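You operate a simulated robot arm through the tools that you are given. There is no shell and no other tool. Be economical: measure what you need, move in short steps, check, and stop when the job is done.

You run a simulated two-armed robot. Do the job below in one go: nothing can be reset, and whatever is moved stays where it is left.

JOB
Give the three vials on the turntable one, two and three doses of dye.
Fine: in the order they come to the drip tube; the table turns clockwise, as its arrow shows.

It is judged by the outcome, as a careful person would: the job done as asked, and still so three seconds after it is handed in. It fails if anything else is knocked over, pushed out of place, dropped, spilled or broken.

ROBOT AND FRAMES
Two 7-joint arms with fingered hands on one trunk, on a base that drives. Base frame: it is fixed to the floor where the robot stands at the start and does not move with it; the origin is under the middle of the robot, x ahead of it, y to its left, z up; the surface under the hand at the start is at about z = 0.85. Units: m, degrees, N and s.
The left shoulder is at the start at [0.07, 0.142, 1.139], the right one opposite. With the tool pointing down near the work surface each hand reaches from about 0.42 to 0.8 m from the robot's upright axis, wherever it stands, measured 20 degrees to its own side. Places, roughly: black-collar vial [0.5, -1.5, 1]; dose knob [0.6, 0, 0.9]; dye drip key [0.5, -0.1, 0.9]; purple-collar vial [0.5, -1.5, 1]; step key [0.5, -0.1, 0.9]; teal-collar vial [0.5, -1.5, 1]; water drip key [0.5, 0, 0.9]. Payload 3.6 kg a hand.
Tool frame (each hand has its own): the origin (TCP) lies between the finger pads and is the grasp point; the fingertips stand 0.025 m ahead of it; z points along the fingers, y is the line along which they close. Largest opening 0.088 m; the body of the gripper starts 0.029 m behind the TCP. The gripper is a hand of 5 fingers: y runs from the thumb to the fingers, the wrist lies at [-0.013, -0.097, -0.162] in the tool frame, and closing takes about 1.5 s.
Orientation is that of the tool frame in the base frame, as [roll, pitch, yaw] about the fixed x, y, z axes, in that order (R = Rz(yaw) Ry(pitch) Rx(roll)). With the fingers straight down and the wrist toward the robot, the tool's x, y and z point along [0, 1, 0], [1, 0, 0] and [0, 0, -1] of the base frame.

CONTROLS
- The arms move only by the tool step_arm. It takes "left_series", "right_series" or both (then of equal length, played together; a hand with none holds still); each is a list of rows, each a list of 6 numbers: the shift along the base's x, y, z in m, then the turn, a rotation vector about the base's x, y, z in degrees. In form: [[x, y, z, ax, ay, az], ...]. A call has 1 to 10 rows; each row is the pose to reach, as a shift and turn from the pose commanded when the call began. "left_hand" and "right_hand" are, for a hand that has rows, the closure, from 0 (fully open) to 1 (shut), set as the call begins (left out, the last holds). A row lasts 0.2 s, in which the tool goes at most 0.05 m and 8.6 degrees; a call with a longer step from one row to the next is refused whole, and so is a gripper value outside its range. A pose out of reach is approached as far as the arm can. The call stops where the force on the tool passes 40 N (or 10 N more than at its start, if that is more) or the arm is blocked; 0.2 s more then pass. Each finger travels about 0.072 m/s and halts on what it meets, pressing with about 30 N; the grip force reading is that of the motor and also rises with nothing between the fingers. The clock runs only during rows and for 0.2 s after the last one: add rows that repeat a pose to give the fingers time. It gives the time, the measured TCP pose, the force on the tool (base axes), the opening and the grip force at its end, in the units of the frame above (readings bear some noise), with the torque about the TCP (base axes, N m) and any sound that the robot's microphone picked up.
- Cameras (640 x 400 px; columns grow to the right, rows downward): "scene" is now at [0.1327, -0.0197, 1.3564]; the picture's right is [-0.23, -0.97, -0.00], its down [-0.64, 0.15, -0.76] and it looks along [0.74, -0.17, -0.65] (base axes); focal length 241 px, centre (320, 200). "left" rides on the left gripper at [-0.059, -0.079, -0.105] in its tool frame; the picture's right is [-0.73, -0.32, 0.61], its down [0.62, -0.68, 0.38] and it looks along [0.29, 0.66, 0.70] (tool axes); focal length 234 px, centre (320, 200). "right" rides on the right gripper at [0.059, -0.079, -0.105] in its tool frame; the picture's right is [-0.73, 0.32, -0.61], its down [-0.62, -0.68, 0.38] and it looks along [-0.29, 0.66, 0.70] (tool axes); focal length 234 px, centre (320, 200). There is no depth. A picture from a camera that has moved, and an enlarged one, comes with that camera's place and axes in the base frame and with its lens.
- snapshot(camera): a new picture of that camera. The clock stands still meanwhile.
- raise_lower(by): slides the trunk up (or, below 0, down) by that many m; the arms and the scene camera ride with it, the base frame stays. It gives what a move gives, with no picture.
- base_move(legs): drives the robot by 1 to 6 legs, each [ahead, left, turn to the left] in m, m and degrees, along the robot's own axes; the way and the turn of a leg run together, so that a leg with both is an arc; at most 1.5 m and 180 degrees a leg. The arms and the cameras ride along, it lands a little off, and it stops where it bumps. It gives what a move gives.
- finger_targets(index, middle, ring, little, thumb_bend, thumb_turn, hand): sets how far each is bent, from 0 (flat) to 100 (curled in); at 30 the hand is open as for a grip, at 70 the pads meet at the TCP. One left out holds its place. A second passes; each finger stops where it meets its share of the squeeze, and holds until it gets a number again. A gripper value or a shape takes the hand back. It gives what a move gives, with no picture; readings hold the bend of each and the force on index, middle, ring, little, thumb and palm. thumb_turn goes from beside the hand (0) to across from the fingers (100), as for a grip.
- grasp_type(shape, hand): the hand has 5 fingers and takes this shape, open, in about a second: jaw (thumb against the fingers, like two jaws); tri (thumb and two fingers); tip (a fingertip pinch); poke (one finger out to press); point (the index stretched); flat (the hand flat); cup (the hand cupped); fist (a fist). The gripper value then closes the fingers along that shape, each until it touches; the sizes above hold for jaw. It gives what a move gives, with no picture.
- pan_tilt(pan, tilt): turns the head with the scene camera to pan (to the left, within 86 degrees either way) and tilt (down, from -29 to 69), counted from straight ahead of the robot. It gives what a move gives.
- inspect(camera, box): a new picture of the part [left, top, right, bottom] of that camera's present view, enlarged. The clock stands still meanwhile.
- finish_job(): hands the job in; it is judged then, once.

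Go step by step. Nothing tells you exact positions but the pictures and the camera data: compare them with the known pose of the tool, close in by small moves and look again before you grip or let go. The budget is 120 turns and 92 pictures, counting those below and the enlarged ones. Unless the task says otherwise, let go and move clear before handing in, and close with one line.

The tools are called after "Request:" as name(argument=value, ...) on one line, values as JSON. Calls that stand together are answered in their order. step_arm: Moves the arms, as the interface text tells. Its arguments: {"type":"object","properties":{"left_series":{"type":"array","items":{"type":"array","items":{"type":"number"}}},"left_hand":{"type":"number"},"right_series":{"type":"array","items":{"type":"array","items":{"type":"number"}}},"right_hand":{"type":"number"}},"required":[]} The other tools are called the same way: raise_lower (by) slides the trunk up or down; grasp_type (shape, hand) gives the hand a shape; finger_targets (index, middle, ring, little, thumb_bend, thumb_turn, hand) moves the fingers one by one; base_move (legs) drives the base; pan_tilt (pan, tilt) turns the head that bears the scene camera; snapshot (camera) takes a picture; inspect (camera, box) takes an enlarged picture of a part of a camera's view; finish_job () hands the job in.

At the start:

```text
time: 0.0
left_eef_pos: [0.4572, 0.1212, 1.1911]
left_ee_rot: [180.0, 0.1, 90.3]
left_ft_force: [0.0, -0.9, 0.4]
left_ft_torque: [0.03, -0.01, 0.01]
left_gripper_width: 0.0876
left_grasp_force: 0.0
left_shape: jaw
left_bend: [30.0, 30.0, 30.0, 30.0, 30.0, 98.0]
left_finger forces: [0.1, 0.1, 0.0, 0.0, 0.0, 0.1]
right_eef_pos: [0.4607, -0.3298, 1.1929]
right_ee_rot: [180.0, -0.1, 90.0]
right_ft_force: [0.5, 0.1, 0.3]
right_ft_torque: [0.01, 0.01, 0.01]
right_gripper_width: 0.0877
right_grasp_force: 0.0
right_shape: jaw
right_bend: [30.0, 30.0, 30.0, 30.0, 30.0, 98.0]
right_finger forces: [0.0, 0.1, 0.0, 0.0, 0.1, 0.0]
trunk travel left (down, up): [-0.675, 0.265]
robot x, y, heading: [0.0012, -0.0025, -0.1]
head pan, tilt: [-13.1, 40.7]
```

scene: 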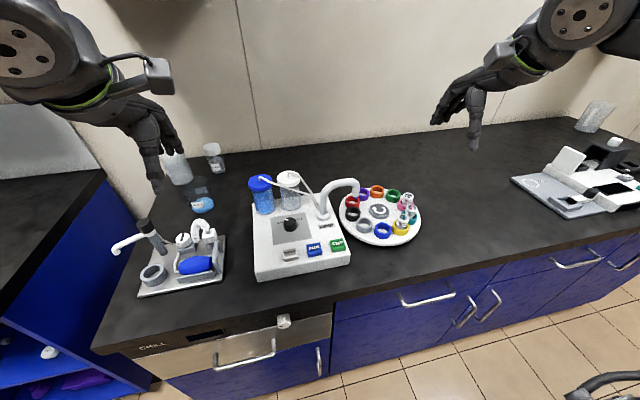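
right: 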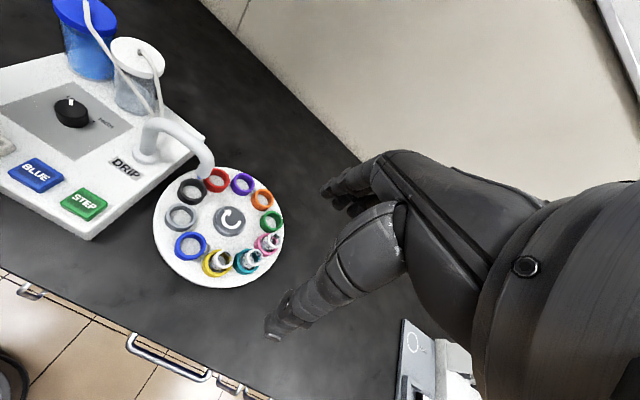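
left: 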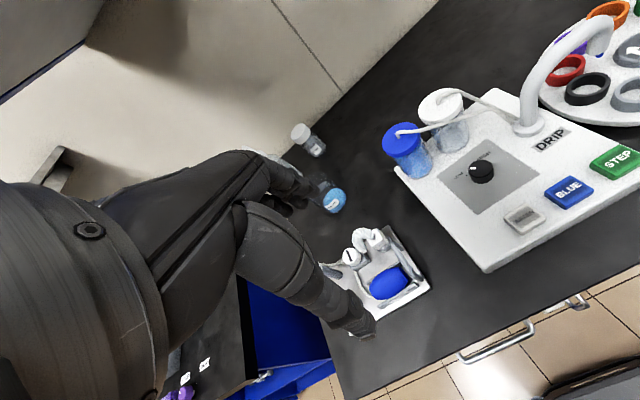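

I see a drip device with a knob, blue/step keys, and a turntable with coloured collars, a few of which seem to hold vials. I'll look closer at the turntable and the panel first.

Request:
inspect(camera="right", box=[140, 120, 300, 300])

Request:
inspect(camera="scene", box=[240, 160, 440, 290])

Request:
inspect(camera="right", box=[0, 60, 220, 240])

Request:
inspect(camera="scene", box=[500, 90, 640, 230])

```text
2.22 times, centred on (220, 210) of right
camera zoom: at [0.3822, -0.2714, 1.2988], right [0.32, -0.73, 0.61], down [-0.68, -0.62, -0.38], along [0.66, -0.29, -0.7], focal length 520 px, centre (542, 178)
```

zoom: 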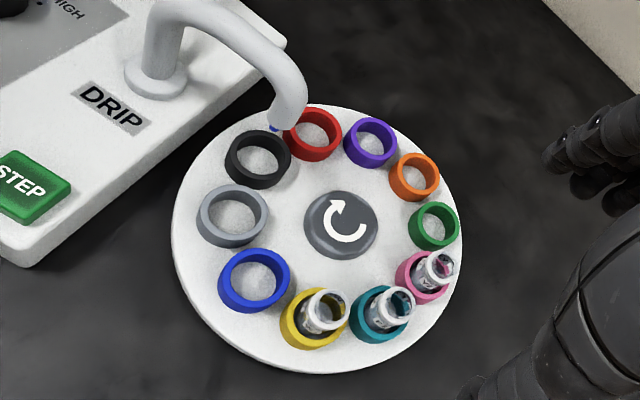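

```text
3.08 times, centred on (340, 225) of scene
camera zoom: at [0.1327, -0.0197, 1.3564], right [-0.23, -0.97, 0.0], down [-0.64, 0.15, -0.76], along [0.74, -0.17, -0.65], focal length 742 px, centre (258, 123)
```

zoom: 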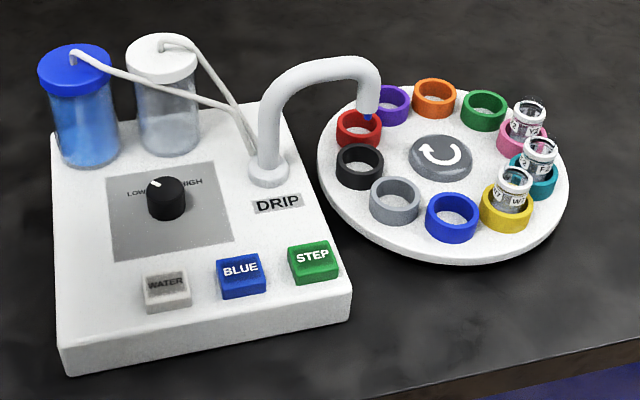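

```text
2.22 times, centred on (110, 150) of right
camera zoom: at [0.3822, -0.2714, 1.2988], right [0.32, -0.73, 0.61], down [-0.68, -0.62, -0.38], along [0.66, -0.29, -0.7], focal length 520 px, centre (787, 311)
```

zoom: 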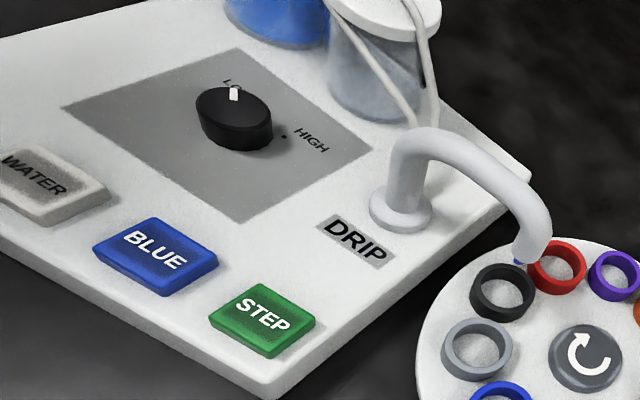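

```text
2.86 times, centred on (570, 160) of scene
camera zoom: at [0.1327, -0.0197, 1.3564], right [-0.23, -0.97, 0.0], down [-0.64, 0.15, -0.76], along [0.74, -0.17, -0.65], focal length 689 px, centre (-394, 314)
```

zoom: 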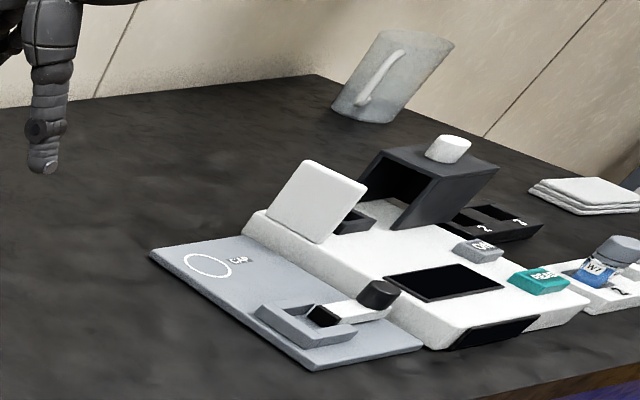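

The slots with vials look like yellow, teal and pink. I'll look in more detail at the vials, the knob and what's off to the right.

Request:
inspect(camera="right", box=[195, 215, 295, 285])

Request:
inspect(camera="scene", box=[380, 185, 430, 250])

Request:
inspect(camera="left", box=[430, 130, 540, 210])

Request:
pan_tilt(pan=-65, tilt=30)

Request:
snapshot(camera="scene")

```text
5.71 times, centred on (245, 250) of right
camera zoom: at [0.3822, -0.2714, 1.2988], right [0.32, -0.73, 0.61], down [-0.68, -0.62, -0.38], along [0.66, -0.29, -0.7], focal length 1338 px, centre (749, -86)
```

zoom: 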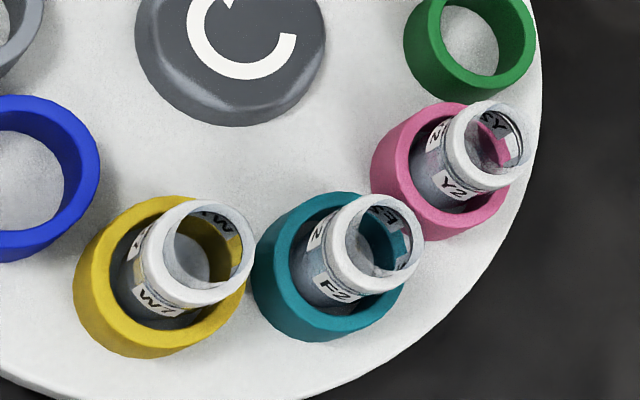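

```text
6.15 times, centred on (405, 218) of scene
camera zoom: at [0.1327, -0.0197, 1.3564], right [-0.23, -0.97, 0.0], down [-0.64, 0.15, -0.76], along [0.74, -0.17, -0.65], focal length 1483 px, centre (-203, 92)
```

zoom: 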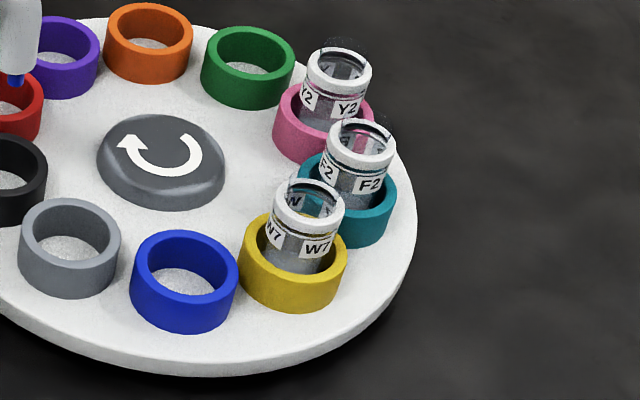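

```text
5.00 times, centred on (485, 170) of left
camera zoom: at [0.3783, 0.0622, 1.2965], right [-0.32, -0.73, -0.61], down [-0.68, 0.62, -0.38], along [0.66, 0.29, -0.7], focal length 1171 px, centre (-505, 350)
```

zoom: 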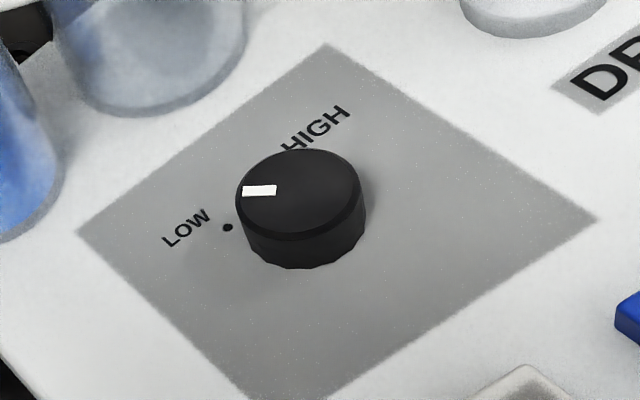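

```text
time: 1.2
left_eef_pos: [0.4569, 0.1217, 1.19]
left_ee_rot: [-180.0, 0.1, 90.0]
left_ft_force: [0.5, 1.0, -0.1]
left_ft_torque: [-0.01, 0.02, 0.0]
left_gripper_width: 0.0877
left_grasp_force: 0.0
left_shape: jaw
left_bend: [30.0, 30.0, 30.0, 30.0, 30.0, 98.0]
left_finger forces: [0.0, 0.1, 0.0, 0.0, 0.0, 0.0]
right_eef_pos: [0.4618, -0.3299, 1.1923]
right_ee_rot: [180.0, -0.1, 90.0]
right_ft_force: [-0.6, 0.2, 0.1]
right_ft_torque: [-0.02, -0.03, 0.01]
right_gripper_width: 0.0876
right_grasp_force: 0.1
right_shape: jaw
right_bend: [30.0, 30.0, 30.0, 30.0, 30.0, 98.0]
right_finger forces: [0.0, 0.0, 0.0, 0.0, 0.0, 0.0]
trunk travel left (down, up): [-0.675, 0.265]
robot x, y, heading: [0.0007, -0.0025, -0.1]
head pan, tilt: [-65.0, 30.0]
```

```text
81 pictures are left
camera scene: at [0.0887, -0.0824, 1.3729], right [-0.91, -0.42, 0.0], down [-0.21, 0.45, -0.87], along [0.37, -0.78, -0.5], focal length 241 px, centre (320, 200)
```

scene: 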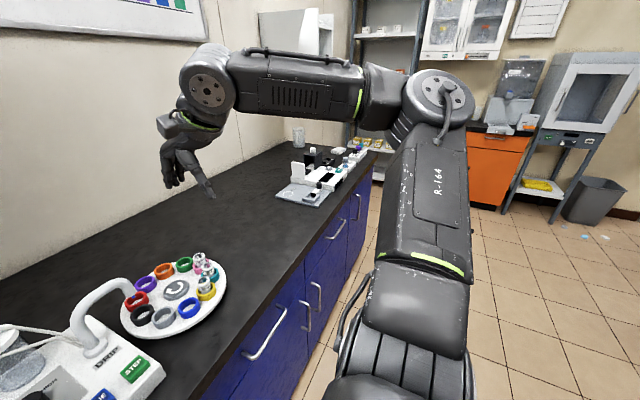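

The vials sit in yellow (W7), teal (F2) and pink (Y2). Turning clockwise, with red now at the tube, yellow comes first, then teal, then pink. The dose knob appears to be at LOW. I'll set the right hand to poke, turn the head back and look.

Request:
pan_tilt(pan=-13, tilt=45)

Request:
grasp_type(hand="right", shape="poke")

Request:
step_arm(right_series=[[0.0, 0.04, -0.02, 0, 0, 0], [0.0, 0.08, -0.04, 0, 0, 0], [0.0, 0.12, -0.06, 0, 0, 0], [0.0, 0.16, -0.08, 0, 0, 0], [0.0, 0.19, -0.1, 0, 0, 0], [0.0, 0.19, -0.14, 0, 0, 0]])

Request:
snapshot(camera="scene")

Request:
snapshot(camera="right")

Request:
snapshot(camera="left")

```text
time: 2.4
left_eef_pos: [0.4566, 0.1205, 1.1907]
left_ee_rot: [180.0, 0.1, 90.1]
left_ft_force: [0.3, -0.3, 0.3]
left_ft_torque: [0.0, -0.03, 0.01]
left_gripper_width: 0.0876
left_grasp_force: 0.0
left_shape: jaw
left_bend: [30.0, 30.0, 30.0, 30.0, 30.0, 98.0]
left_finger forces: [0.0, 0.0, 0.1, 0.0, 0.1, 0.0]
right_eef_pos: [0.4615, -0.3307, 1.1922]
right_ee_rot: [179.9, 0.0, 89.9]
right_ft_force: [0.4, 0.2, -0.1]
right_ft_torque: [0.01, -0.02, -0.01]
right_gripper_width: 0.0878
right_grasp_force: 0.1
right_shape: jaw
right_bend: [30.0, 30.0, 30.0, 30.0, 30.0, 98.0]
right_finger forces: [0.1, 0.1, 0.0, 0.0, 0.1, 0.1]
trunk travel left (down, up): [-0.675, 0.265]
robot x, y, heading: [-0.0014, -0.0014, 0.1]
head pan, tilt: [-13.0, 45.0]
```

```text
time: 3.3
left_eef_pos: [0.4571, 0.1213, 1.19]
left_ee_rot: [180.0, 0.0, 90.1]
left_ft_force: [-0.1, 0.2, 0.8]
left_ft_torque: [0.01, -0.01, -0.01]
left_gripper_width: 0.0881
left_grasp_force: 0.1
left_shape: jaw
left_bend: [30.0, 30.0, 30.0, 30.0, 30.0, 98.0]
left_finger forces: [0.0, 0.1, 0.0, 0.0, 0.1, 0.0]
right_eef_pos: [0.4621, -0.3312, 1.1918]
right_ee_rot: [-180.0, 0.0, 90.0]
right_ft_force: [0.0, 0.8, 0.4]
right_ft_torque: [-0.03, -0.01, 0.0]
right_gripper_width: 0.0
right_grasp_force: 0.2
right_shape: poke
right_bend: [70.0, 70.0, 99.0, 99.0, 100.0, 100.0]
right_finger forces: [0.1, 0.0, 0.1, 0.1, 0.1, 0.0]
trunk travel left (down, up): [-0.675, 0.265]
robot x, y, heading: [-0.0015, -0.0024, 0.2]
head pan, tilt: [-13.0, 45.0]
```

```text
time: 4.7
left_eef_pos: [0.4589, 0.121, 1.1907]
left_ee_rot: [-179.9, 0.1, 90.1]
left_ft_force: [0.1, -0.2, -0.2]
left_ft_torque: [0.01, 0.06, -0.02]
left_gripper_width: 0.088
left_grasp_force: 0.0
left_shape: jaw
left_bend: [30.0, 30.0, 30.0, 30.0, 30.0, 98.0]
left_finger forces: [0.0, 0.1, 0.0, 0.0, 0.1, 0.0]
right_eef_pos: [0.4619, -0.1401, 1.0507]
right_ee_rot: [-179.9, -0.1, 89.9]
right_ft_force: [1.0, -0.8, 0.1]
right_ft_torque: [0.01, 0.03, -0.02]
right_gripper_width: 0.0
right_grasp_force: 0.0
right_shape: poke
right_bend: [70.0, 70.0, 99.0, 99.0, 100.0, 100.0]
right_finger forces: [0.0, 0.0, 0.0, 0.0, 0.0, 0.1]
trunk travel left (down, up): [-0.675, 0.265]
robot x, y, heading: [0.0024, 0.0009, 0.1]
head pan, tilt: [-13.0, 45.0]
```

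```text
80 pictures are left
camera scene: at [0.131, -0.02, 1.3501], right [-0.23, -0.97, 0.0], down [-0.69, 0.16, -0.71], along [0.69, -0.16, -0.71], focal length 241 px, centre (320, 200)
```

scene: 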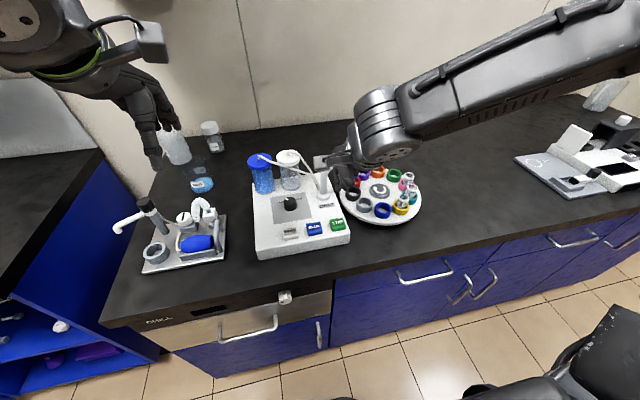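

```text
79 pictures are left
camera right: at [0.384, -0.0816, 1.1581], right [0.32, -0.73, 0.61], down [-0.68, -0.62, -0.38], along [0.66, -0.29, -0.7], focal length 234 px, centre (320, 200)
```

right: 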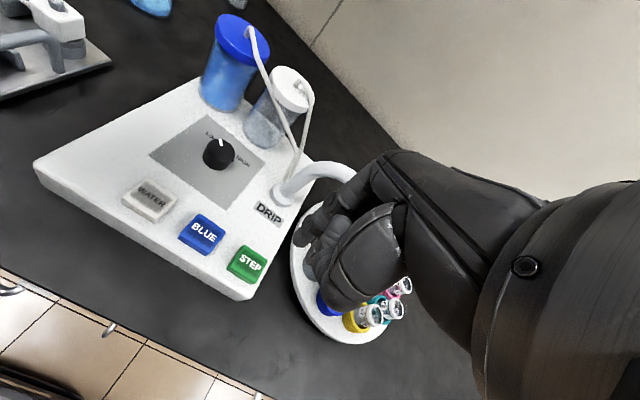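

```text
78 pictures are left
camera left: at [0.3796, 0.061, 1.2962], right [-0.32, -0.73, -0.61], down [-0.68, 0.62, -0.38], along [0.66, 0.29, -0.7], focal length 234 px, centre (320, 200)
```

left: 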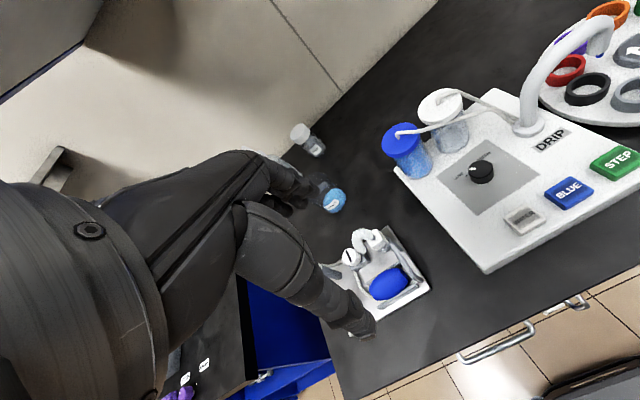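

The poke hand is above and to the right of the keys; I'll zoom in to locate the poking tip.

Request:
inspect(camera="right", box=[260, 140, 420, 320])

Request:
inspect(camera="scene", box=[290, 130, 430, 240])

```text
2.22 times, centred on (340, 230) of right
camera zoom: at [0.384, -0.0816, 1.1581], right [0.32, -0.73, 0.61], down [-0.68, -0.62, -0.38], along [0.66, -0.29, -0.7], focal length 520 px, centre (276, 133)
```

zoom: 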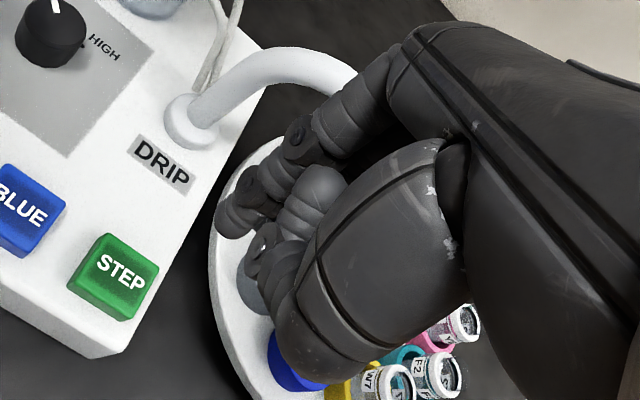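

```text
3.64 times, centred on (360, 185) of scene
camera zoom: at [0.131, -0.02, 1.3501], right [-0.23, -0.97, 0.0], down [-0.69, 0.16, -0.71], along [0.69, -0.16, -0.71], focal length 876 px, centre (174, 254)
```

zoom: 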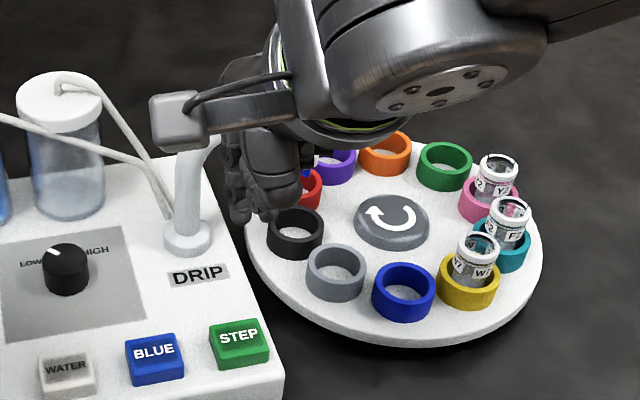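

The poke shape curls near the drip tube, so I'll try the "point" shape for more clearance, and back off toward the robot.

Request:
grasp_type(hand="right", shape="point")

Request:
inspect(camera="right", box=[160, 140, 420, 320])

Request:
inspect(camera="scene", box=[290, 130, 430, 240])

```text
time: 5.6
left_eef_pos: [0.4577, 0.1216, 1.1914]
left_ee_rot: [180.0, 0.2, 90.1]
left_ft_force: [0.7, -0.2, 0.8]
left_ft_torque: [0.0, -0.02, 0.0]
left_gripper_width: 0.0874
left_grasp_force: 0.0
left_shape: jaw
left_bend: [30.0, 30.0, 30.0, 30.0, 30.0, 98.0]
left_finger forces: [0.0, 0.1, 0.0, 0.0, 0.0, 0.0]
right_eef_pos: [0.4616, -0.1403, 1.0531]
right_ee_rot: [-180.0, 0.0, 90.1]
right_ft_force: [0.3, -0.5, 0.1]
right_ft_torque: [0.05, 0.02, 0.0]
right_gripper_width: 0.0
right_grasp_force: 0.1
right_shape: point
right_bend: [20.0, 100.0, 100.0, 100.0, 98.0, 88.0]
right_finger forces: [0.1, 0.0, 0.0, 0.0, 0.1, 0.0]
trunk travel left (down, up): [-0.675, 0.265]
robot x, y, heading: [-0.0013, -0.0016, -0.1]
head pan, tilt: [-13.0, 45.0]
```

```text
2.22 times, centred on (290, 230) of right
camera zoom: at [0.3829, -0.0807, 1.1591], right [0.32, -0.73, 0.61], down [-0.68, -0.62, -0.38], along [0.66, -0.29, -0.7], focal length 520 px, centre (387, 133)
```

zoom: 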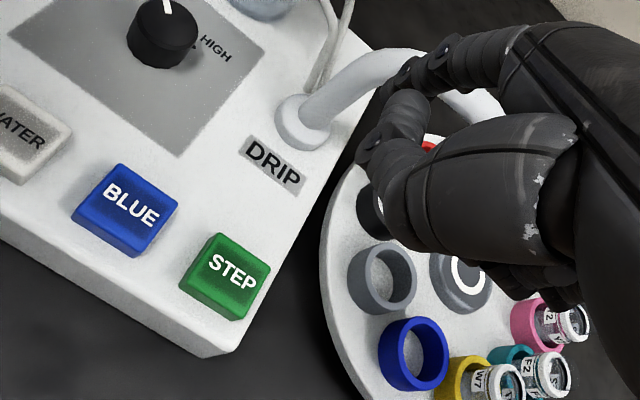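

```text
3.64 times, centred on (360, 185) of scene
camera zoom: at [0.1295, -0.0186, 1.3503], right [-0.22, -0.97, 0.0], down [-0.69, 0.16, -0.71], along [0.69, -0.16, -0.71], focal length 876 px, centre (174, 254)
```

zoom: 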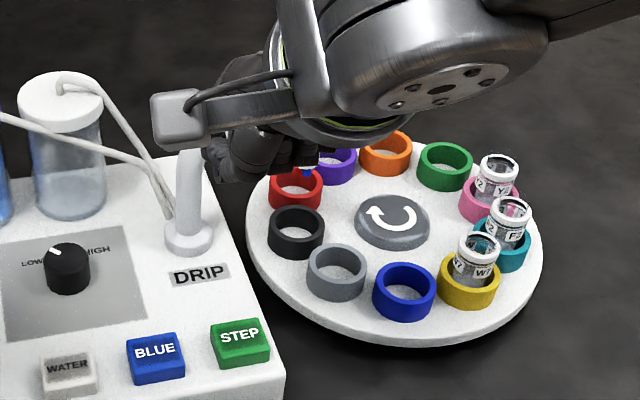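

The "point" finger is hidden from view, so I go back to poke, whose tip lies just below the TCP, and curl the middle finger out of the way. Then I lower to just above STEP.

Request:
grasp_type(hand="right", shape="poke")

Request:
finger_targets(hand="right", middle=100)

Request:
step_arm(right_series=[[0.005, -0.003, -0.03, 0, 0, 0], [0.01, -0.006, -0.06, 0, 0, 0], [0.01, -0.006, -0.085, 0, 0, 0], [0.01, -0.006, -0.1, 0, 0, 0]])

Request:
inspect(camera="scene", box=[290, 130, 430, 240])

Request:
inspect(camera="right", box=[160, 140, 420, 320])

Request:
inspect(camera="left", box=[440, 20, 640, 220])

```text
time: 6.5
left_eef_pos: [0.4571, 0.1214, 1.1907]
left_ee_rot: [180.0, 0.1, 90.1]
left_ft_force: [-0.5, 0.1, -0.4]
left_ft_torque: [0.04, -0.01, 0.03]
left_gripper_width: 0.0876
left_grasp_force: 0.2
left_shape: jaw
left_bend: [30.0, 30.0, 30.0, 30.0, 30.0, 98.0]
left_finger forces: [0.0, 0.0, 0.0, 0.0, 0.1, 0.0]
right_eef_pos: [0.4624, -0.1387, 1.0527]
right_ee_rot: [-180.0, 0.1, 90.0]
right_ft_force: [-0.3, 0.4, -0.9]
right_ft_torque: [-0.03, -0.02, 0.01]
right_gripper_width: 0.0
right_grasp_force: 0.1
right_shape: poke
right_bend: [70.0, 70.0, 99.0, 99.0, 100.0, 100.0]
right_finger forces: [0.0, 0.0, 0.0, 0.0, 0.0, 0.1]
trunk travel left (down, up): [-0.675, 0.265]
robot x, y, heading: [0.0006, -0.0003, -0.2]
head pan, tilt: [-13.0, 45.0]
```

```text
time: 7.5
left_eef_pos: [0.4565, 0.1213, 1.1907]
left_ee_rot: [180.0, 0.2, 90.1]
left_ft_force: [0.4, -0.3, 0.2]
left_ft_torque: [0.01, -0.03, 0.0]
left_gripper_width: 0.0876
left_grasp_force: 0.1
left_shape: jaw
left_bend: [30.0, 30.0, 30.0, 30.0, 30.0, 98.0]
left_finger forces: [0.0, 0.1, 0.0, 0.0, 0.0, 0.1]
right_eef_pos: [0.4621, -0.1403, 1.0538]
right_ee_rot: [-180.0, 0.0, 90.0]
right_ft_force: [0.3, -0.5, 0.6]
right_ft_torque: [0.03, 0.0, -0.03]
right_gripper_width: 0.0226
right_grasp_force: 0.0
right_shape: fingers
right_bend: [70.0, 100.0, 99.0, 99.0, 100.0, 100.0]
right_finger forces: [0.0, 0.0, 0.0, 0.0, 0.0, 0.1]
trunk travel left (down, up): [-0.675, 0.265]
robot x, y, heading: [0.0005, -0.0011, -0.1]
head pan, tilt: [-13.0, 45.0]
```

```text
time: 8.5
left_eef_pos: [0.4577, 0.122, 1.1893]
left_ee_rot: [-179.9, 0.1, 90.1]
left_ft_force: [0.4, 0.3, 0.6]
left_ft_torque: [-0.03, -0.03, 0.01]
left_gripper_width: 0.088
left_grasp_force: 0.2
left_shape: jaw
left_bend: [30.0, 30.0, 30.0, 30.0, 30.0, 98.0]
left_finger forces: [0.0, 0.0, 0.0, 0.0, 0.0, 0.0]
right_eef_pos: [0.4742, -0.1467, 0.952]
right_ee_rot: [179.9, -0.1, 90.0]
right_ft_force: [0.0, -1.1, 0.2]
right_ft_torque: [-0.01, 0.0, -0.01]
right_gripper_width: 0.0224
right_grasp_force: 0.0
right_shape: fingers
right_bend: [70.0, 100.0, 99.0, 99.0, 100.0, 100.0]
right_finger forces: [0.0, 0.0, 0.0, 0.1, 0.1, 0.1]
trunk travel left (down, up): [-0.675, 0.265]
robot x, y, heading: [-0.0006, 0.0025, 0.3]
head pan, tilt: [-13.0, 45.0]
```

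```text
3.64 times, centred on (360, 185) of scene
camera zoom: at [0.1302, -0.0189, 1.3502], right [-0.23, -0.97, 0.0], down [-0.69, 0.16, -0.71], along [0.69, -0.16, -0.71], focal length 876 px, centre (174, 254)
```

zoom: 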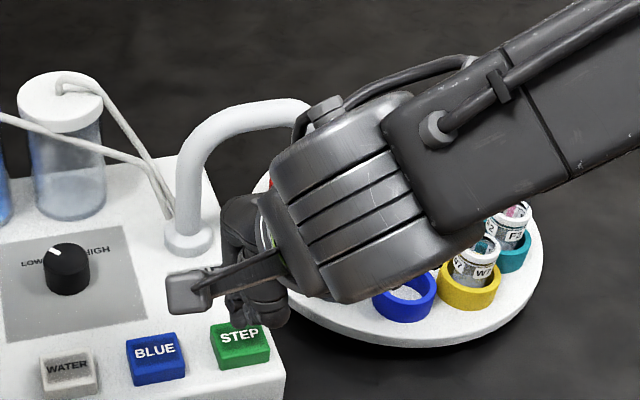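

```text
2.22 times, centred on (290, 230) of right
camera zoom: at [0.3932, -0.0875, 1.0581], right [0.32, -0.73, 0.61], down [-0.68, -0.62, -0.38], along [0.66, -0.29, -0.7], focal length 520 px, centre (387, 133)
```

zoom: 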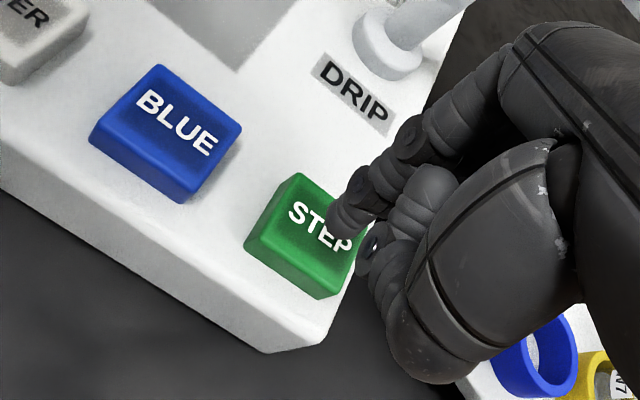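

```text
2.00 times, centred on (540, 120) of left
camera zoom: at [0.3789, 0.0621, 1.2963], right [-0.32, -0.73, -0.61], down [-0.68, 0.62, -0.38], along [0.66, 0.29, -0.7], focal length 468 px, centre (-120, 360)
```

zoom: 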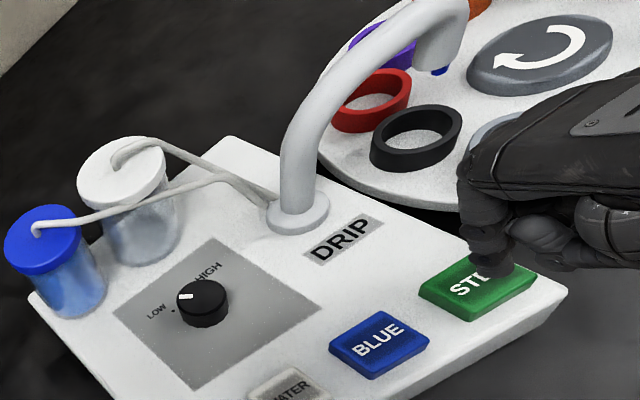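

The index tip is over STEP. I'll press down in small steps, then rise.

Request:
step_arm(right_series=[[0, 0, -0.01, 0, 0, 0], [0, 0, -0.015, 0, 0, 0], [0, 0, -0.02, 0, 0, 0], [0, 0, -0.023, 0, 0, 0]])

Request:
inspect(camera="right", box=[160, 140, 420, 320])

```text
time: 9.5
left_eef_pos: [0.4572, 0.1218, 1.1902]
left_ee_rot: [180.0, 0.1, 90.1]
left_ft_force: [-1.2, 0.0, 0.0]
left_ft_torque: [-0.02, -0.04, 0.0]
left_gripper_width: 0.0877
left_grasp_force: 0.0
left_shape: jaw
left_bend: [30.0, 30.0, 30.0, 30.0, 30.0, 98.0]
left_finger forces: [0.0, 0.0, 0.1, 0.0, 0.1, 0.0]
right_eef_pos: [0.472, -0.1466, 0.9296]
right_ee_rot: [-180.0, -0.1, 90.0]
right_ft_force: [0.9, 0.1, 2.8]
right_ft_torque: [0.04, -0.01, 0.04]
right_gripper_width: 0.0223
right_grasp_force: 1.6
right_shape: fingers
right_bend: [70.0, 100.0, 99.0, 99.0, 100.0, 100.0]
right_finger forces: [2.3, 0.0, 0.0, 0.0, 0.0, 0.0]
trunk travel left (down, up): [-0.675, 0.265]
robot x, y, heading: [0.0019, -0.0008, -0.1]
head pan, tilt: [-13.0, 45.0]
heard: click
```

```text
2.22 times, centred on (290, 230) of right
camera zoom: at [0.3924, -0.0872, 1.0356], right [0.32, -0.73, 0.61], down [-0.68, -0.62, -0.38], along [0.66, -0.29, -0.7], focal length 520 px, centre (387, 133)
```

zoom: 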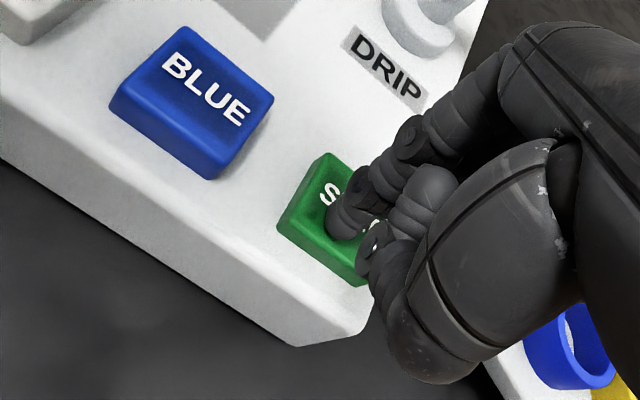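

A click was heard with the tip at the centre of STEP. I'll rise and check how far the table turned.

Request:
step_arm(right_series=[[0, 0, 0.02, 0, 0, 0], [0, 0, 0.023, 0, 0, 0], [0, 0, 0.023, 0, 0, 0], [0, 0, 0.023, 0, 0, 0], [0, 0, 0.023, 0, 0, 0]])

Request:
snapshot(camera="left")

Request:
inspect(camera="scene", box=[290, 130, 430, 240])

```text
time: 10.7
left_eef_pos: [0.4578, 0.1223, 1.1898]
left_ee_rot: [179.9, 0.0, 90.2]
left_ft_force: [-0.5, 0.4, -0.2]
left_ft_torque: [-0.02, 0.05, -0.04]
left_gripper_width: 0.0879
left_grasp_force: 0.0
left_shape: jaw
left_bend: [30.0, 30.0, 30.0, 30.0, 30.0, 98.0]
left_finger forces: [0.0, 0.1, 0.0, 0.0, 0.1, 0.1]
right_eef_pos: [0.4716, -0.1466, 0.9531]
right_ee_rot: [180.0, 0.1, 89.9]
right_ft_force: [0.6, 1.1, 0.5]
right_ft_torque: [0.02, 0.02, 0.02]
right_gripper_width: 0.0229
right_grasp_force: 0.0
right_shape: fingers
right_bend: [70.0, 100.0, 99.0, 99.0, 100.0, 100.0]
right_finger forces: [0.1, 0.0, 0.1, 0.0, 0.0, 0.0]
trunk travel left (down, up): [-0.675, 0.265]
robot x, y, heading: [0.0014, -0.0019, 0.0]
head pan, tilt: [-13.0, 45.0]
```

```text
69 pictures are left
camera left: at [0.3784, 0.0623, 1.2964], right [-0.32, -0.73, -0.61], down [-0.68, 0.62, -0.38], along [0.66, 0.29, -0.7], focal length 234 px, centre (320, 200)
```

left: 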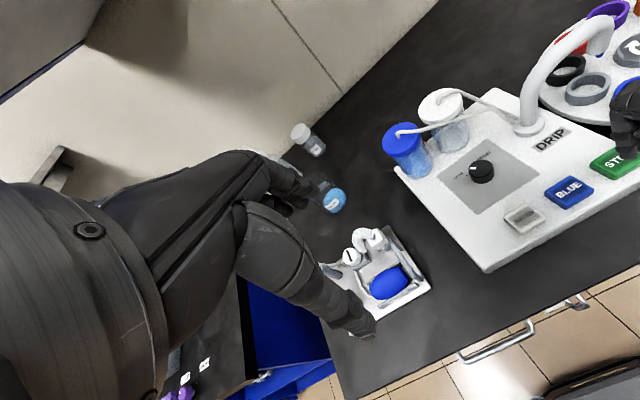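

```text
3.64 times, centred on (360, 185) of scene
camera zoom: at [0.1298, -0.0187, 1.3503], right [-0.23, -0.97, 0.0], down [-0.69, 0.16, -0.71], along [0.69, -0.16, -0.71], focal length 876 px, centre (174, 254)
```

zoom: 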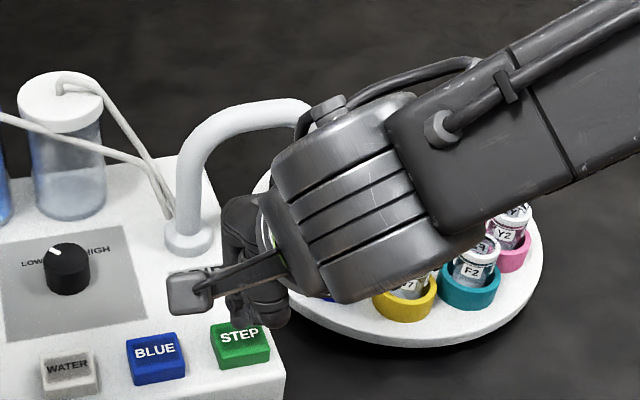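

One press turns the table one slot clockwise. I'll press STEP twice more and then look carefully at the alignment.

Request:
step_arm(right_series=[[0, 0, -0.012, 0, 0, 0], [0, 0, -0.018, 0, 0, 0], [0, 0, -0.023, 0, 0, 0], [0, 0, -0.01, 0, 0, 0], [0, 0, 0, 0, 0, 0], [0, 0, 0, 0, 0, 0], [0, 0, 0, 0, 0, 0], [0, 0, 0, 0, 0, 0], [0, 0, 0, 0, 0, 0]])

Request:
step_arm(right_series=[[0, 0, -0.012, 0, 0, 0], [0, 0, -0.018, 0, 0, 0], [0, 0, -0.023, 0, 0, 0], [0, 0, -0.01, 0, 0, 0], [0, 0, 0, 0, 0, 0], [0, 0, 0, 0, 0, 0], [0, 0, 0, 0, 0, 0], [0, 0, 0, 0, 0, 0], [0, 0, 0, 0, 0, 0]])

Request:
snapshot(camera="left")

```text
time: 12.7
left_eef_pos: [0.4559, 0.1226, 1.1907]
left_ee_rot: [180.0, 0.1, 90.1]
left_ft_force: [0.1, 1.0, 0.2]
left_ft_torque: [0.02, -0.02, -0.02]
left_gripper_width: 0.088
left_grasp_force: 0.1
left_shape: jaw
left_bend: [30.0, 30.0, 30.0, 30.0, 30.0, 98.0]
left_finger forces: [0.1, 0.0, 0.0, 0.0, 0.0, 0.0]
right_eef_pos: [0.471, -0.1482, 0.9528]
right_ee_rot: [-180.0, 0.0, 90.0]
right_ft_force: [0.6, -0.2, -0.1]
right_ft_torque: [0.0, -0.03, -0.02]
right_gripper_width: 0.0227
right_grasp_force: 0.0
right_shape: fingers
right_bend: [70.0, 100.0, 99.0, 99.0, 100.0, 100.0]
right_finger forces: [0.0, 0.0, 0.1, 0.1, 0.1, 0.0]
trunk travel left (down, up): [-0.675, 0.265]
robot x, y, heading: [0.0001, 0.0035, 0.0]
head pan, tilt: [-13.0, 45.0]
heard: click
```

```text
time: 14.7
left_eef_pos: [0.4575, 0.121, 1.191]
left_ee_rot: [180.0, 0.1, 90.2]
left_ft_force: [0.3, 0.0, -0.4]
left_ft_torque: [-0.01, 0.01, 0.02]
left_gripper_width: 0.0878
left_grasp_force: 0.0
left_shape: jaw
left_bend: [30.0, 30.0, 30.0, 30.0, 30.0, 98.0]
left_finger forces: [0.0, 0.1, 0.0, 0.1, 0.1, 0.1]
right_eef_pos: [0.4718, -0.1464, 0.9518]
right_ee_rot: [-180.0, 0.0, 90.0]
right_ft_force: [-0.1, -0.5, 0.0]
right_ft_torque: [0.02, 0.02, -0.02]
right_gripper_width: 0.0224
right_grasp_force: 0.0
right_shape: fingers
right_bend: [70.0, 100.0, 99.0, 99.0, 100.0, 100.0]
right_finger forces: [0.0, 0.0, 0.0, 0.0, 0.0, 0.0]
trunk travel left (down, up): [-0.675, 0.265]
robot x, y, heading: [-0.0004, -0.0, 0.0]
head pan, tilt: [-13.0, 45.0]
heard: click
```

```text
67 pictures are left
camera left: at [0.3784, 0.0622, 1.2965], right [-0.32, -0.73, -0.61], down [-0.68, 0.62, -0.38], along [0.66, 0.29, -0.7], focal length 234 px, centre (320, 200)
```

left: 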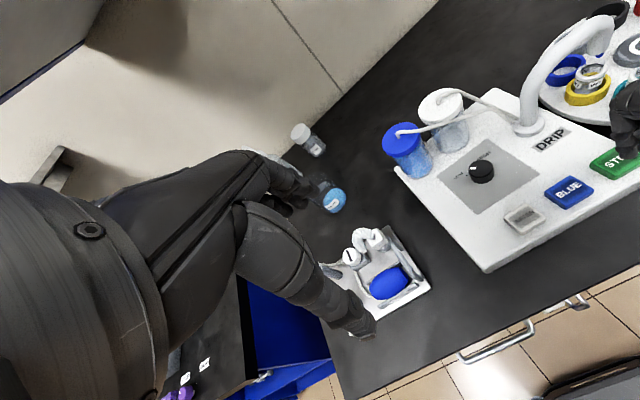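

By triangulation the tube tip is at about (0.58, -0.22, 0.95), which was over the black slot at the start, so yellow should be under it now. I'll raise the hand clear and verify.

Request:
step_arm(right_series=[[-0.01, 0.02, 0.05, 0, 0, 0], [-0.01, 0.05, 0.085, 0, 0, 0], [-0.01, 0.09, 0.115, 0, 0, 0], [-0.01, 0.12, 0.15, 0, 0, 0]])

Request:
inspect(camera="right", box=[220, 100, 480, 320])

Request:
inspect(camera="scene", box=[300, 140, 440, 230])

Request:
inspect(camera="left", box=[530, 0, 640, 120])

```text
refused: row 1 steps farther than a row can; nothing moved
```

```text
1.82 times, centred on (350, 210) of right
camera zoom: at [0.3923, -0.0874, 1.0589], right [0.32, -0.73, 0.61], down [-0.68, -0.62, -0.38], along [0.66, -0.29, -0.7], focal length 426 px, centre (266, 182)
```

zoom: 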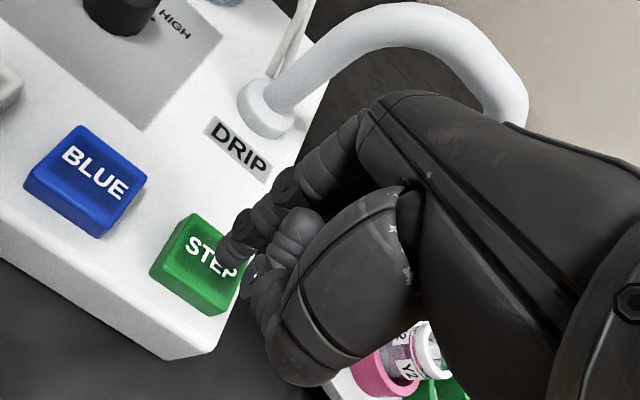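

```text
4.44 times, centred on (370, 185) of scene
camera zoom: at [0.1297, -0.0187, 1.3503], right [-0.23, -0.97, 0.0], down [-0.69, 0.16, -0.71], along [0.69, -0.16, -0.71], focal length 1071 px, centre (98, 267)
```

zoom: 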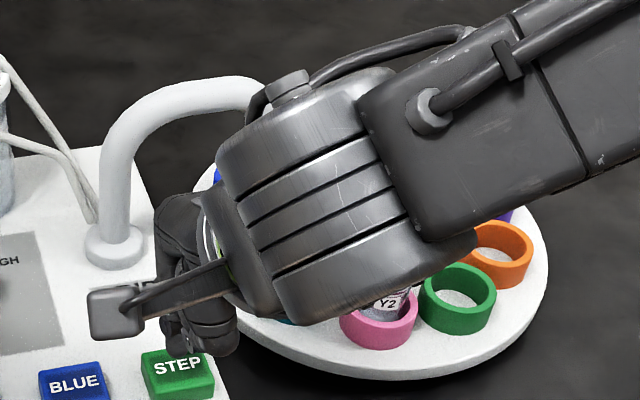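

```text
3.33 times, centred on (585, 60) of left
camera zoom: at [0.3784, 0.0622, 1.2965], right [-0.32, -0.73, -0.61], down [-0.68, 0.62, -0.38], along [0.66, 0.29, -0.7], focal length 781 px, centre (-563, 667)
```

zoom: 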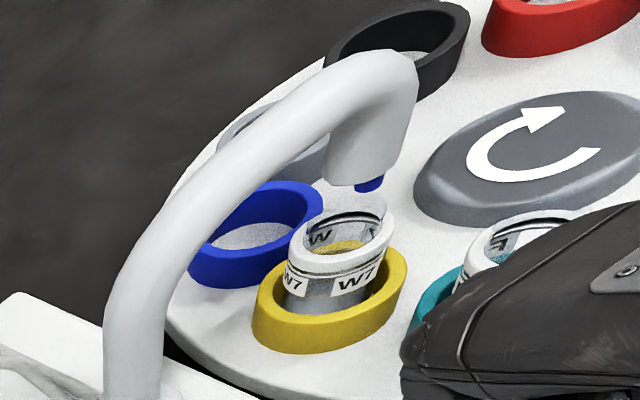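

The yellow vial W7 seems to be under the nozzle. I'll move the hand up and toward BLUE to get a clean second view.

Request:
step_arm(right_series=[[0, 0.01, 0.04, 0, 0, 0], [0, 0.03, 0.075, 0, 0, 0], [0, 0.06, 0.1, 0, 0, 0], [0, 0.1, 0.12, 0, 0, 0], [0, 0.13, 0.14, 0, 0, 0], [0, 0.15, 0.15, 0, 0, 0]])

Request:
snapshot(camera="right")

Request:
inspect(camera="scene", box=[300, 140, 440, 230])

```text
time: 16.1
left_eef_pos: [0.4559, 0.1216, 1.1906]
left_ee_rot: [180.0, 0.2, 90.0]
left_ft_force: [0.0, 0.4, 0.4]
left_ft_torque: [-0.01, 0.0, 0.0]
left_gripper_width: 0.0878
left_grasp_force: 0.0
left_shape: jaw
left_bend: [30.0, 30.0, 30.0, 30.0, 30.0, 98.0]
left_finger forces: [0.1, 0.0, 0.0, 0.1, 0.0, 0.0]
right_eef_pos: [0.4634, -0.0567, 1.1003]
right_ee_rot: [-180.0, -0.1, 90.1]
right_ft_force: [0.2, 0.0, 0.0]
right_ft_torque: [0.0, 0.0, -0.02]
right_gripper_width: 0.0226
right_grasp_force: 0.1
right_shape: fingers
right_bend: [70.0, 100.0, 99.0, 99.0, 100.0, 100.0]
right_finger forces: [0.0, 0.0, 0.1, 0.1, 0.0, 0.0]
right hand out of reach, approached as far as the arm can: row 4, 5, 6
trunk travel left (down, up): [-0.675, 0.265]
robot x, y, heading: [-0.0056, -0.0032, 0.0]
head pan, tilt: [-13.0, 45.0]
```

```text
63 pictures are left
camera right: at [0.3842, 0.0028, 1.2063], right [0.32, -0.73, 0.61], down [-0.68, -0.62, -0.38], along [0.66, -0.29, -0.7], focal length 234 px, centre (320, 200)
```

right: 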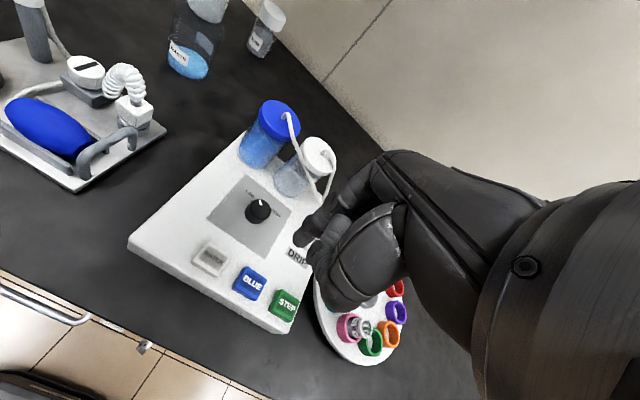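

```text
4.44 times, centred on (370, 185) of scene
camera zoom: at [0.1297, -0.0184, 1.3503], right [-0.23, -0.97, 0.0], down [-0.69, 0.16, -0.71], along [0.69, -0.16, -0.71], focal length 1071 px, centre (98, 267)
```

zoom: 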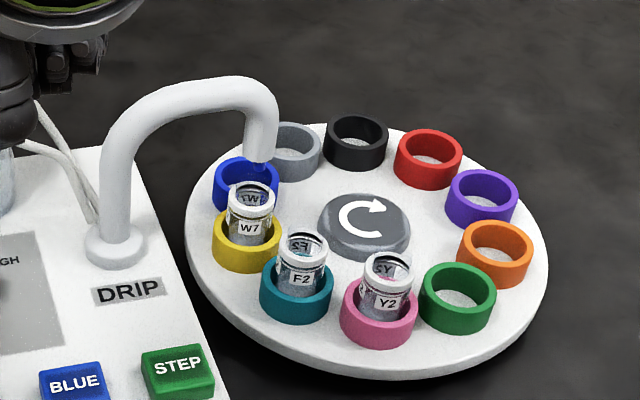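

Yellow/W7 is directly under the nozzle. Before dosing I'll check the knob setting once more in close view.

Request:
inspect(camera="right", box=[200, 170, 310, 260])

Request:
inspect(camera="scene", box=[265, 180, 325, 220])

```text
4.44 times, centred on (255, 215) of right
camera zoom: at [0.3842, 0.0028, 1.2063], right [0.32, -0.73, 0.61], down [-0.68, -0.62, -0.38], along [0.66, -0.29, -0.7], focal length 1041 px, centre (609, 133)
```

zoom: 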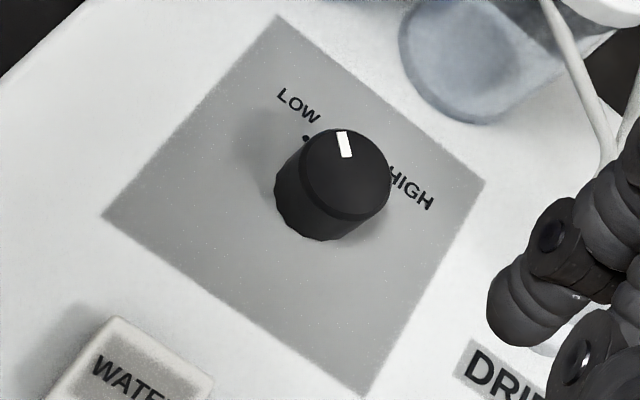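

```text
10.00 times, centred on (295, 200) of scene
camera zoom: at [0.1297, -0.0184, 1.3503], right [-0.23, -0.97, 0.0], down [-0.69, 0.16, -0.71], along [0.69, -0.16, -0.71], focal length 2410 px, centre (570, 200)
```

zoom: 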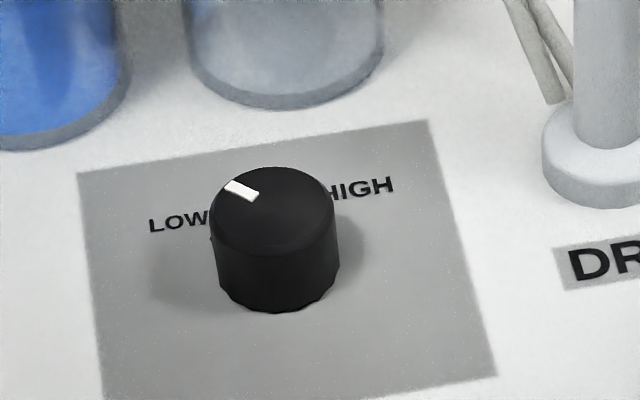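

The knob points at LOW, a fixed dose size, so I leave it alone. Now I go above BLUE.

Request:
step_arm(right_series=[[0.003, -0.015, -0.035, 0, 0, 0], [0.009, -0.03, -0.07, 0, 0, 0], [0.009, -0.035, -0.11, 0, 0, 0], [0.009, -0.035, -0.145, 0, 0, 0]])

Request:
inspect(camera="right", box=[160, 140, 420, 320])

Request:
inspect(camera="left", box=[440, 20, 640, 220])

```text
time: 17.1
left_eef_pos: [0.4578, 0.1212, 1.1905]
left_ee_rot: [-179.9, 0.1, 90.1]
left_ft_force: [0.4, 0.2, -0.2]
left_ft_torque: [-0.01, -0.03, 0.01]
left_gripper_width: 0.0879
left_grasp_force: 0.1
left_shape: jaw
left_bend: [30.0, 30.0, 30.0, 30.0, 30.0, 98.0]
left_finger forces: [0.1, 0.1, 0.0, 0.0, 0.0, 0.0]
right_eef_pos: [0.4732, -0.0895, 0.9524]
right_ee_rot: [-179.9, 0.0, 90.1]
right_ft_force: [0.7, 0.1, 0.7]
right_ft_torque: [0.03, 0.04, 0.01]
right_gripper_width: 0.0225
right_grasp_force: 0.0
right_shape: fingers
right_bend: [70.0, 100.0, 99.0, 99.0, 100.0, 100.0]
right_finger forces: [0.1, 0.1, 0.0, 0.0, 0.0, 0.1]
trunk travel left (down, up): [-0.675, 0.265]
robot x, y, heading: [-0.0036, -0.0022, -0.3]
head pan, tilt: [-13.0, 45.0]
```

```text
2.22 times, centred on (290, 230) of right
camera zoom: at [0.3943, -0.0303, 1.0591], right [0.32, -0.73, 0.61], down [-0.68, -0.62, -0.38], along [0.66, -0.29, -0.7], focal length 520 px, centre (387, 133)
```

zoom: 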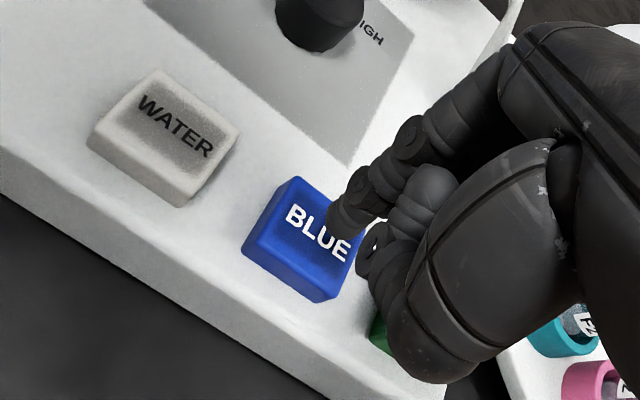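

```text
2.00 times, centred on (540, 120) of left
camera zoom: at [0.379, 0.062, 1.2963], right [-0.32, -0.73, -0.61], down [-0.68, 0.62, -0.38], along [0.66, 0.29, -0.7], focal length 468 px, centre (-120, 360)
```

zoom: 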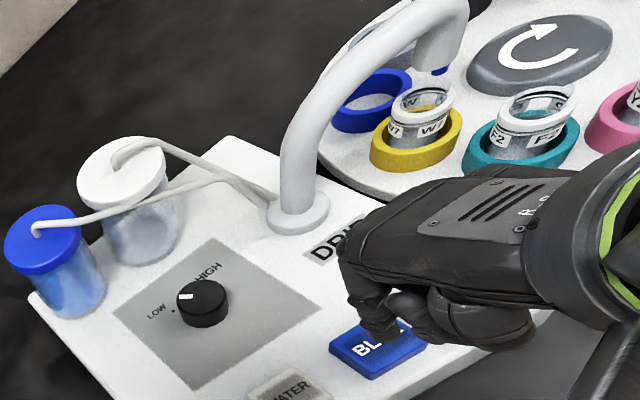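

The tip is over BLUE the same way it was over STEP. One brief press.

Request:
step_arm(right_series=[[0, 0, -0.012, 0, 0, 0], [0, 0, -0.018, 0, 0, 0], [0, 0, -0.023, 0, 0, 0], [0, 0, -0.01, 0, 0, 0], [0, 0, 0, 0, 0, 0], [0, 0, 0, 0, 0, 0], [0, 0, 0, 0, 0, 0], [0, 0, 0, 0, 0, 0], [0, 0, 0, 0, 0, 0]])

Request:
inspect(camera="left", box=[550, 10, 640, 110])

Request:
inspect(camera="scene", box=[330, 140, 410, 230])

```text
time: 19.1
left_eef_pos: [0.4577, 0.1219, 1.1912]
left_ee_rot: [179.9, 0.2, 90.0]
left_ft_force: [-0.3, -0.3, 0.0]
left_ft_torque: [-0.07, 0.02, 0.0]
left_gripper_width: 0.0876
left_grasp_force: 0.1
left_shape: jaw
left_bend: [30.0, 30.0, 30.0, 30.0, 30.0, 98.0]
left_finger forces: [0.0, 0.0, 0.1, 0.1, 0.0, 0.1]
right_eef_pos: [0.4725, -0.0889, 0.9535]
right_ee_rot: [179.9, 0.0, 90.0]
right_ft_force: [-0.8, -0.7, 0.6]
right_ft_torque: [-0.04, -0.03, 0.01]
right_gripper_width: 0.0227
right_grasp_force: 0.1
right_shape: fingers
right_bend: [70.0, 100.0, 99.0, 99.0, 100.0, 100.0]
right_finger forces: [0.0, 0.1, 0.0, 0.0, 0.1, 0.0]
right hand out of reach, approached as far as the arm can: row 3
trunk travel left (down, up): [-0.675, 0.265]
robot x, y, heading: [-0.0018, -0.0003, 0.0]
head pan, tilt: [-13.0, 45.0]
```

```text
4.00 times, centred on (595, 60) of left
camera zoom: at [0.3784, 0.0623, 1.2965], right [-0.32, -0.73, -0.61], down [-0.68, 0.62, -0.38], along [0.66, 0.29, -0.7], focal length 937 px, centre (-780, 760)
```

zoom: 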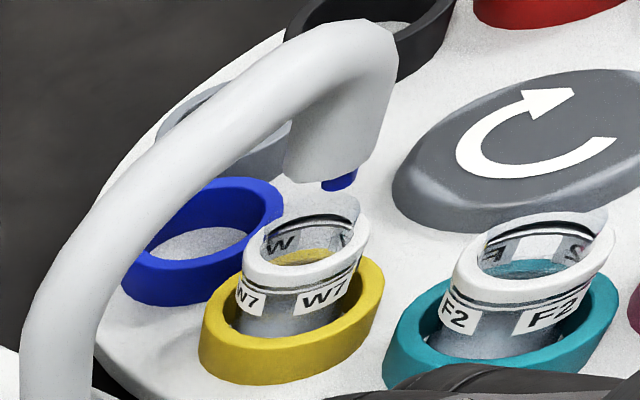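

```text
4.44 times, centred on (370, 185) of scene
camera zoom: at [0.1297, -0.0187, 1.3503], right [-0.23, -0.97, 0.0], down [-0.69, 0.16, -0.71], along [0.69, -0.16, -0.71], focal length 1071 px, centre (98, 267)
```

zoom: 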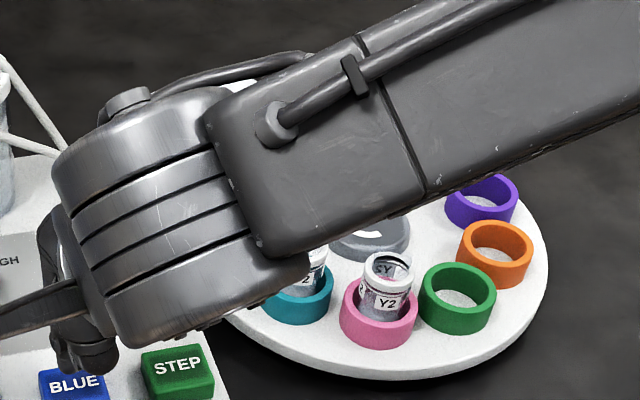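

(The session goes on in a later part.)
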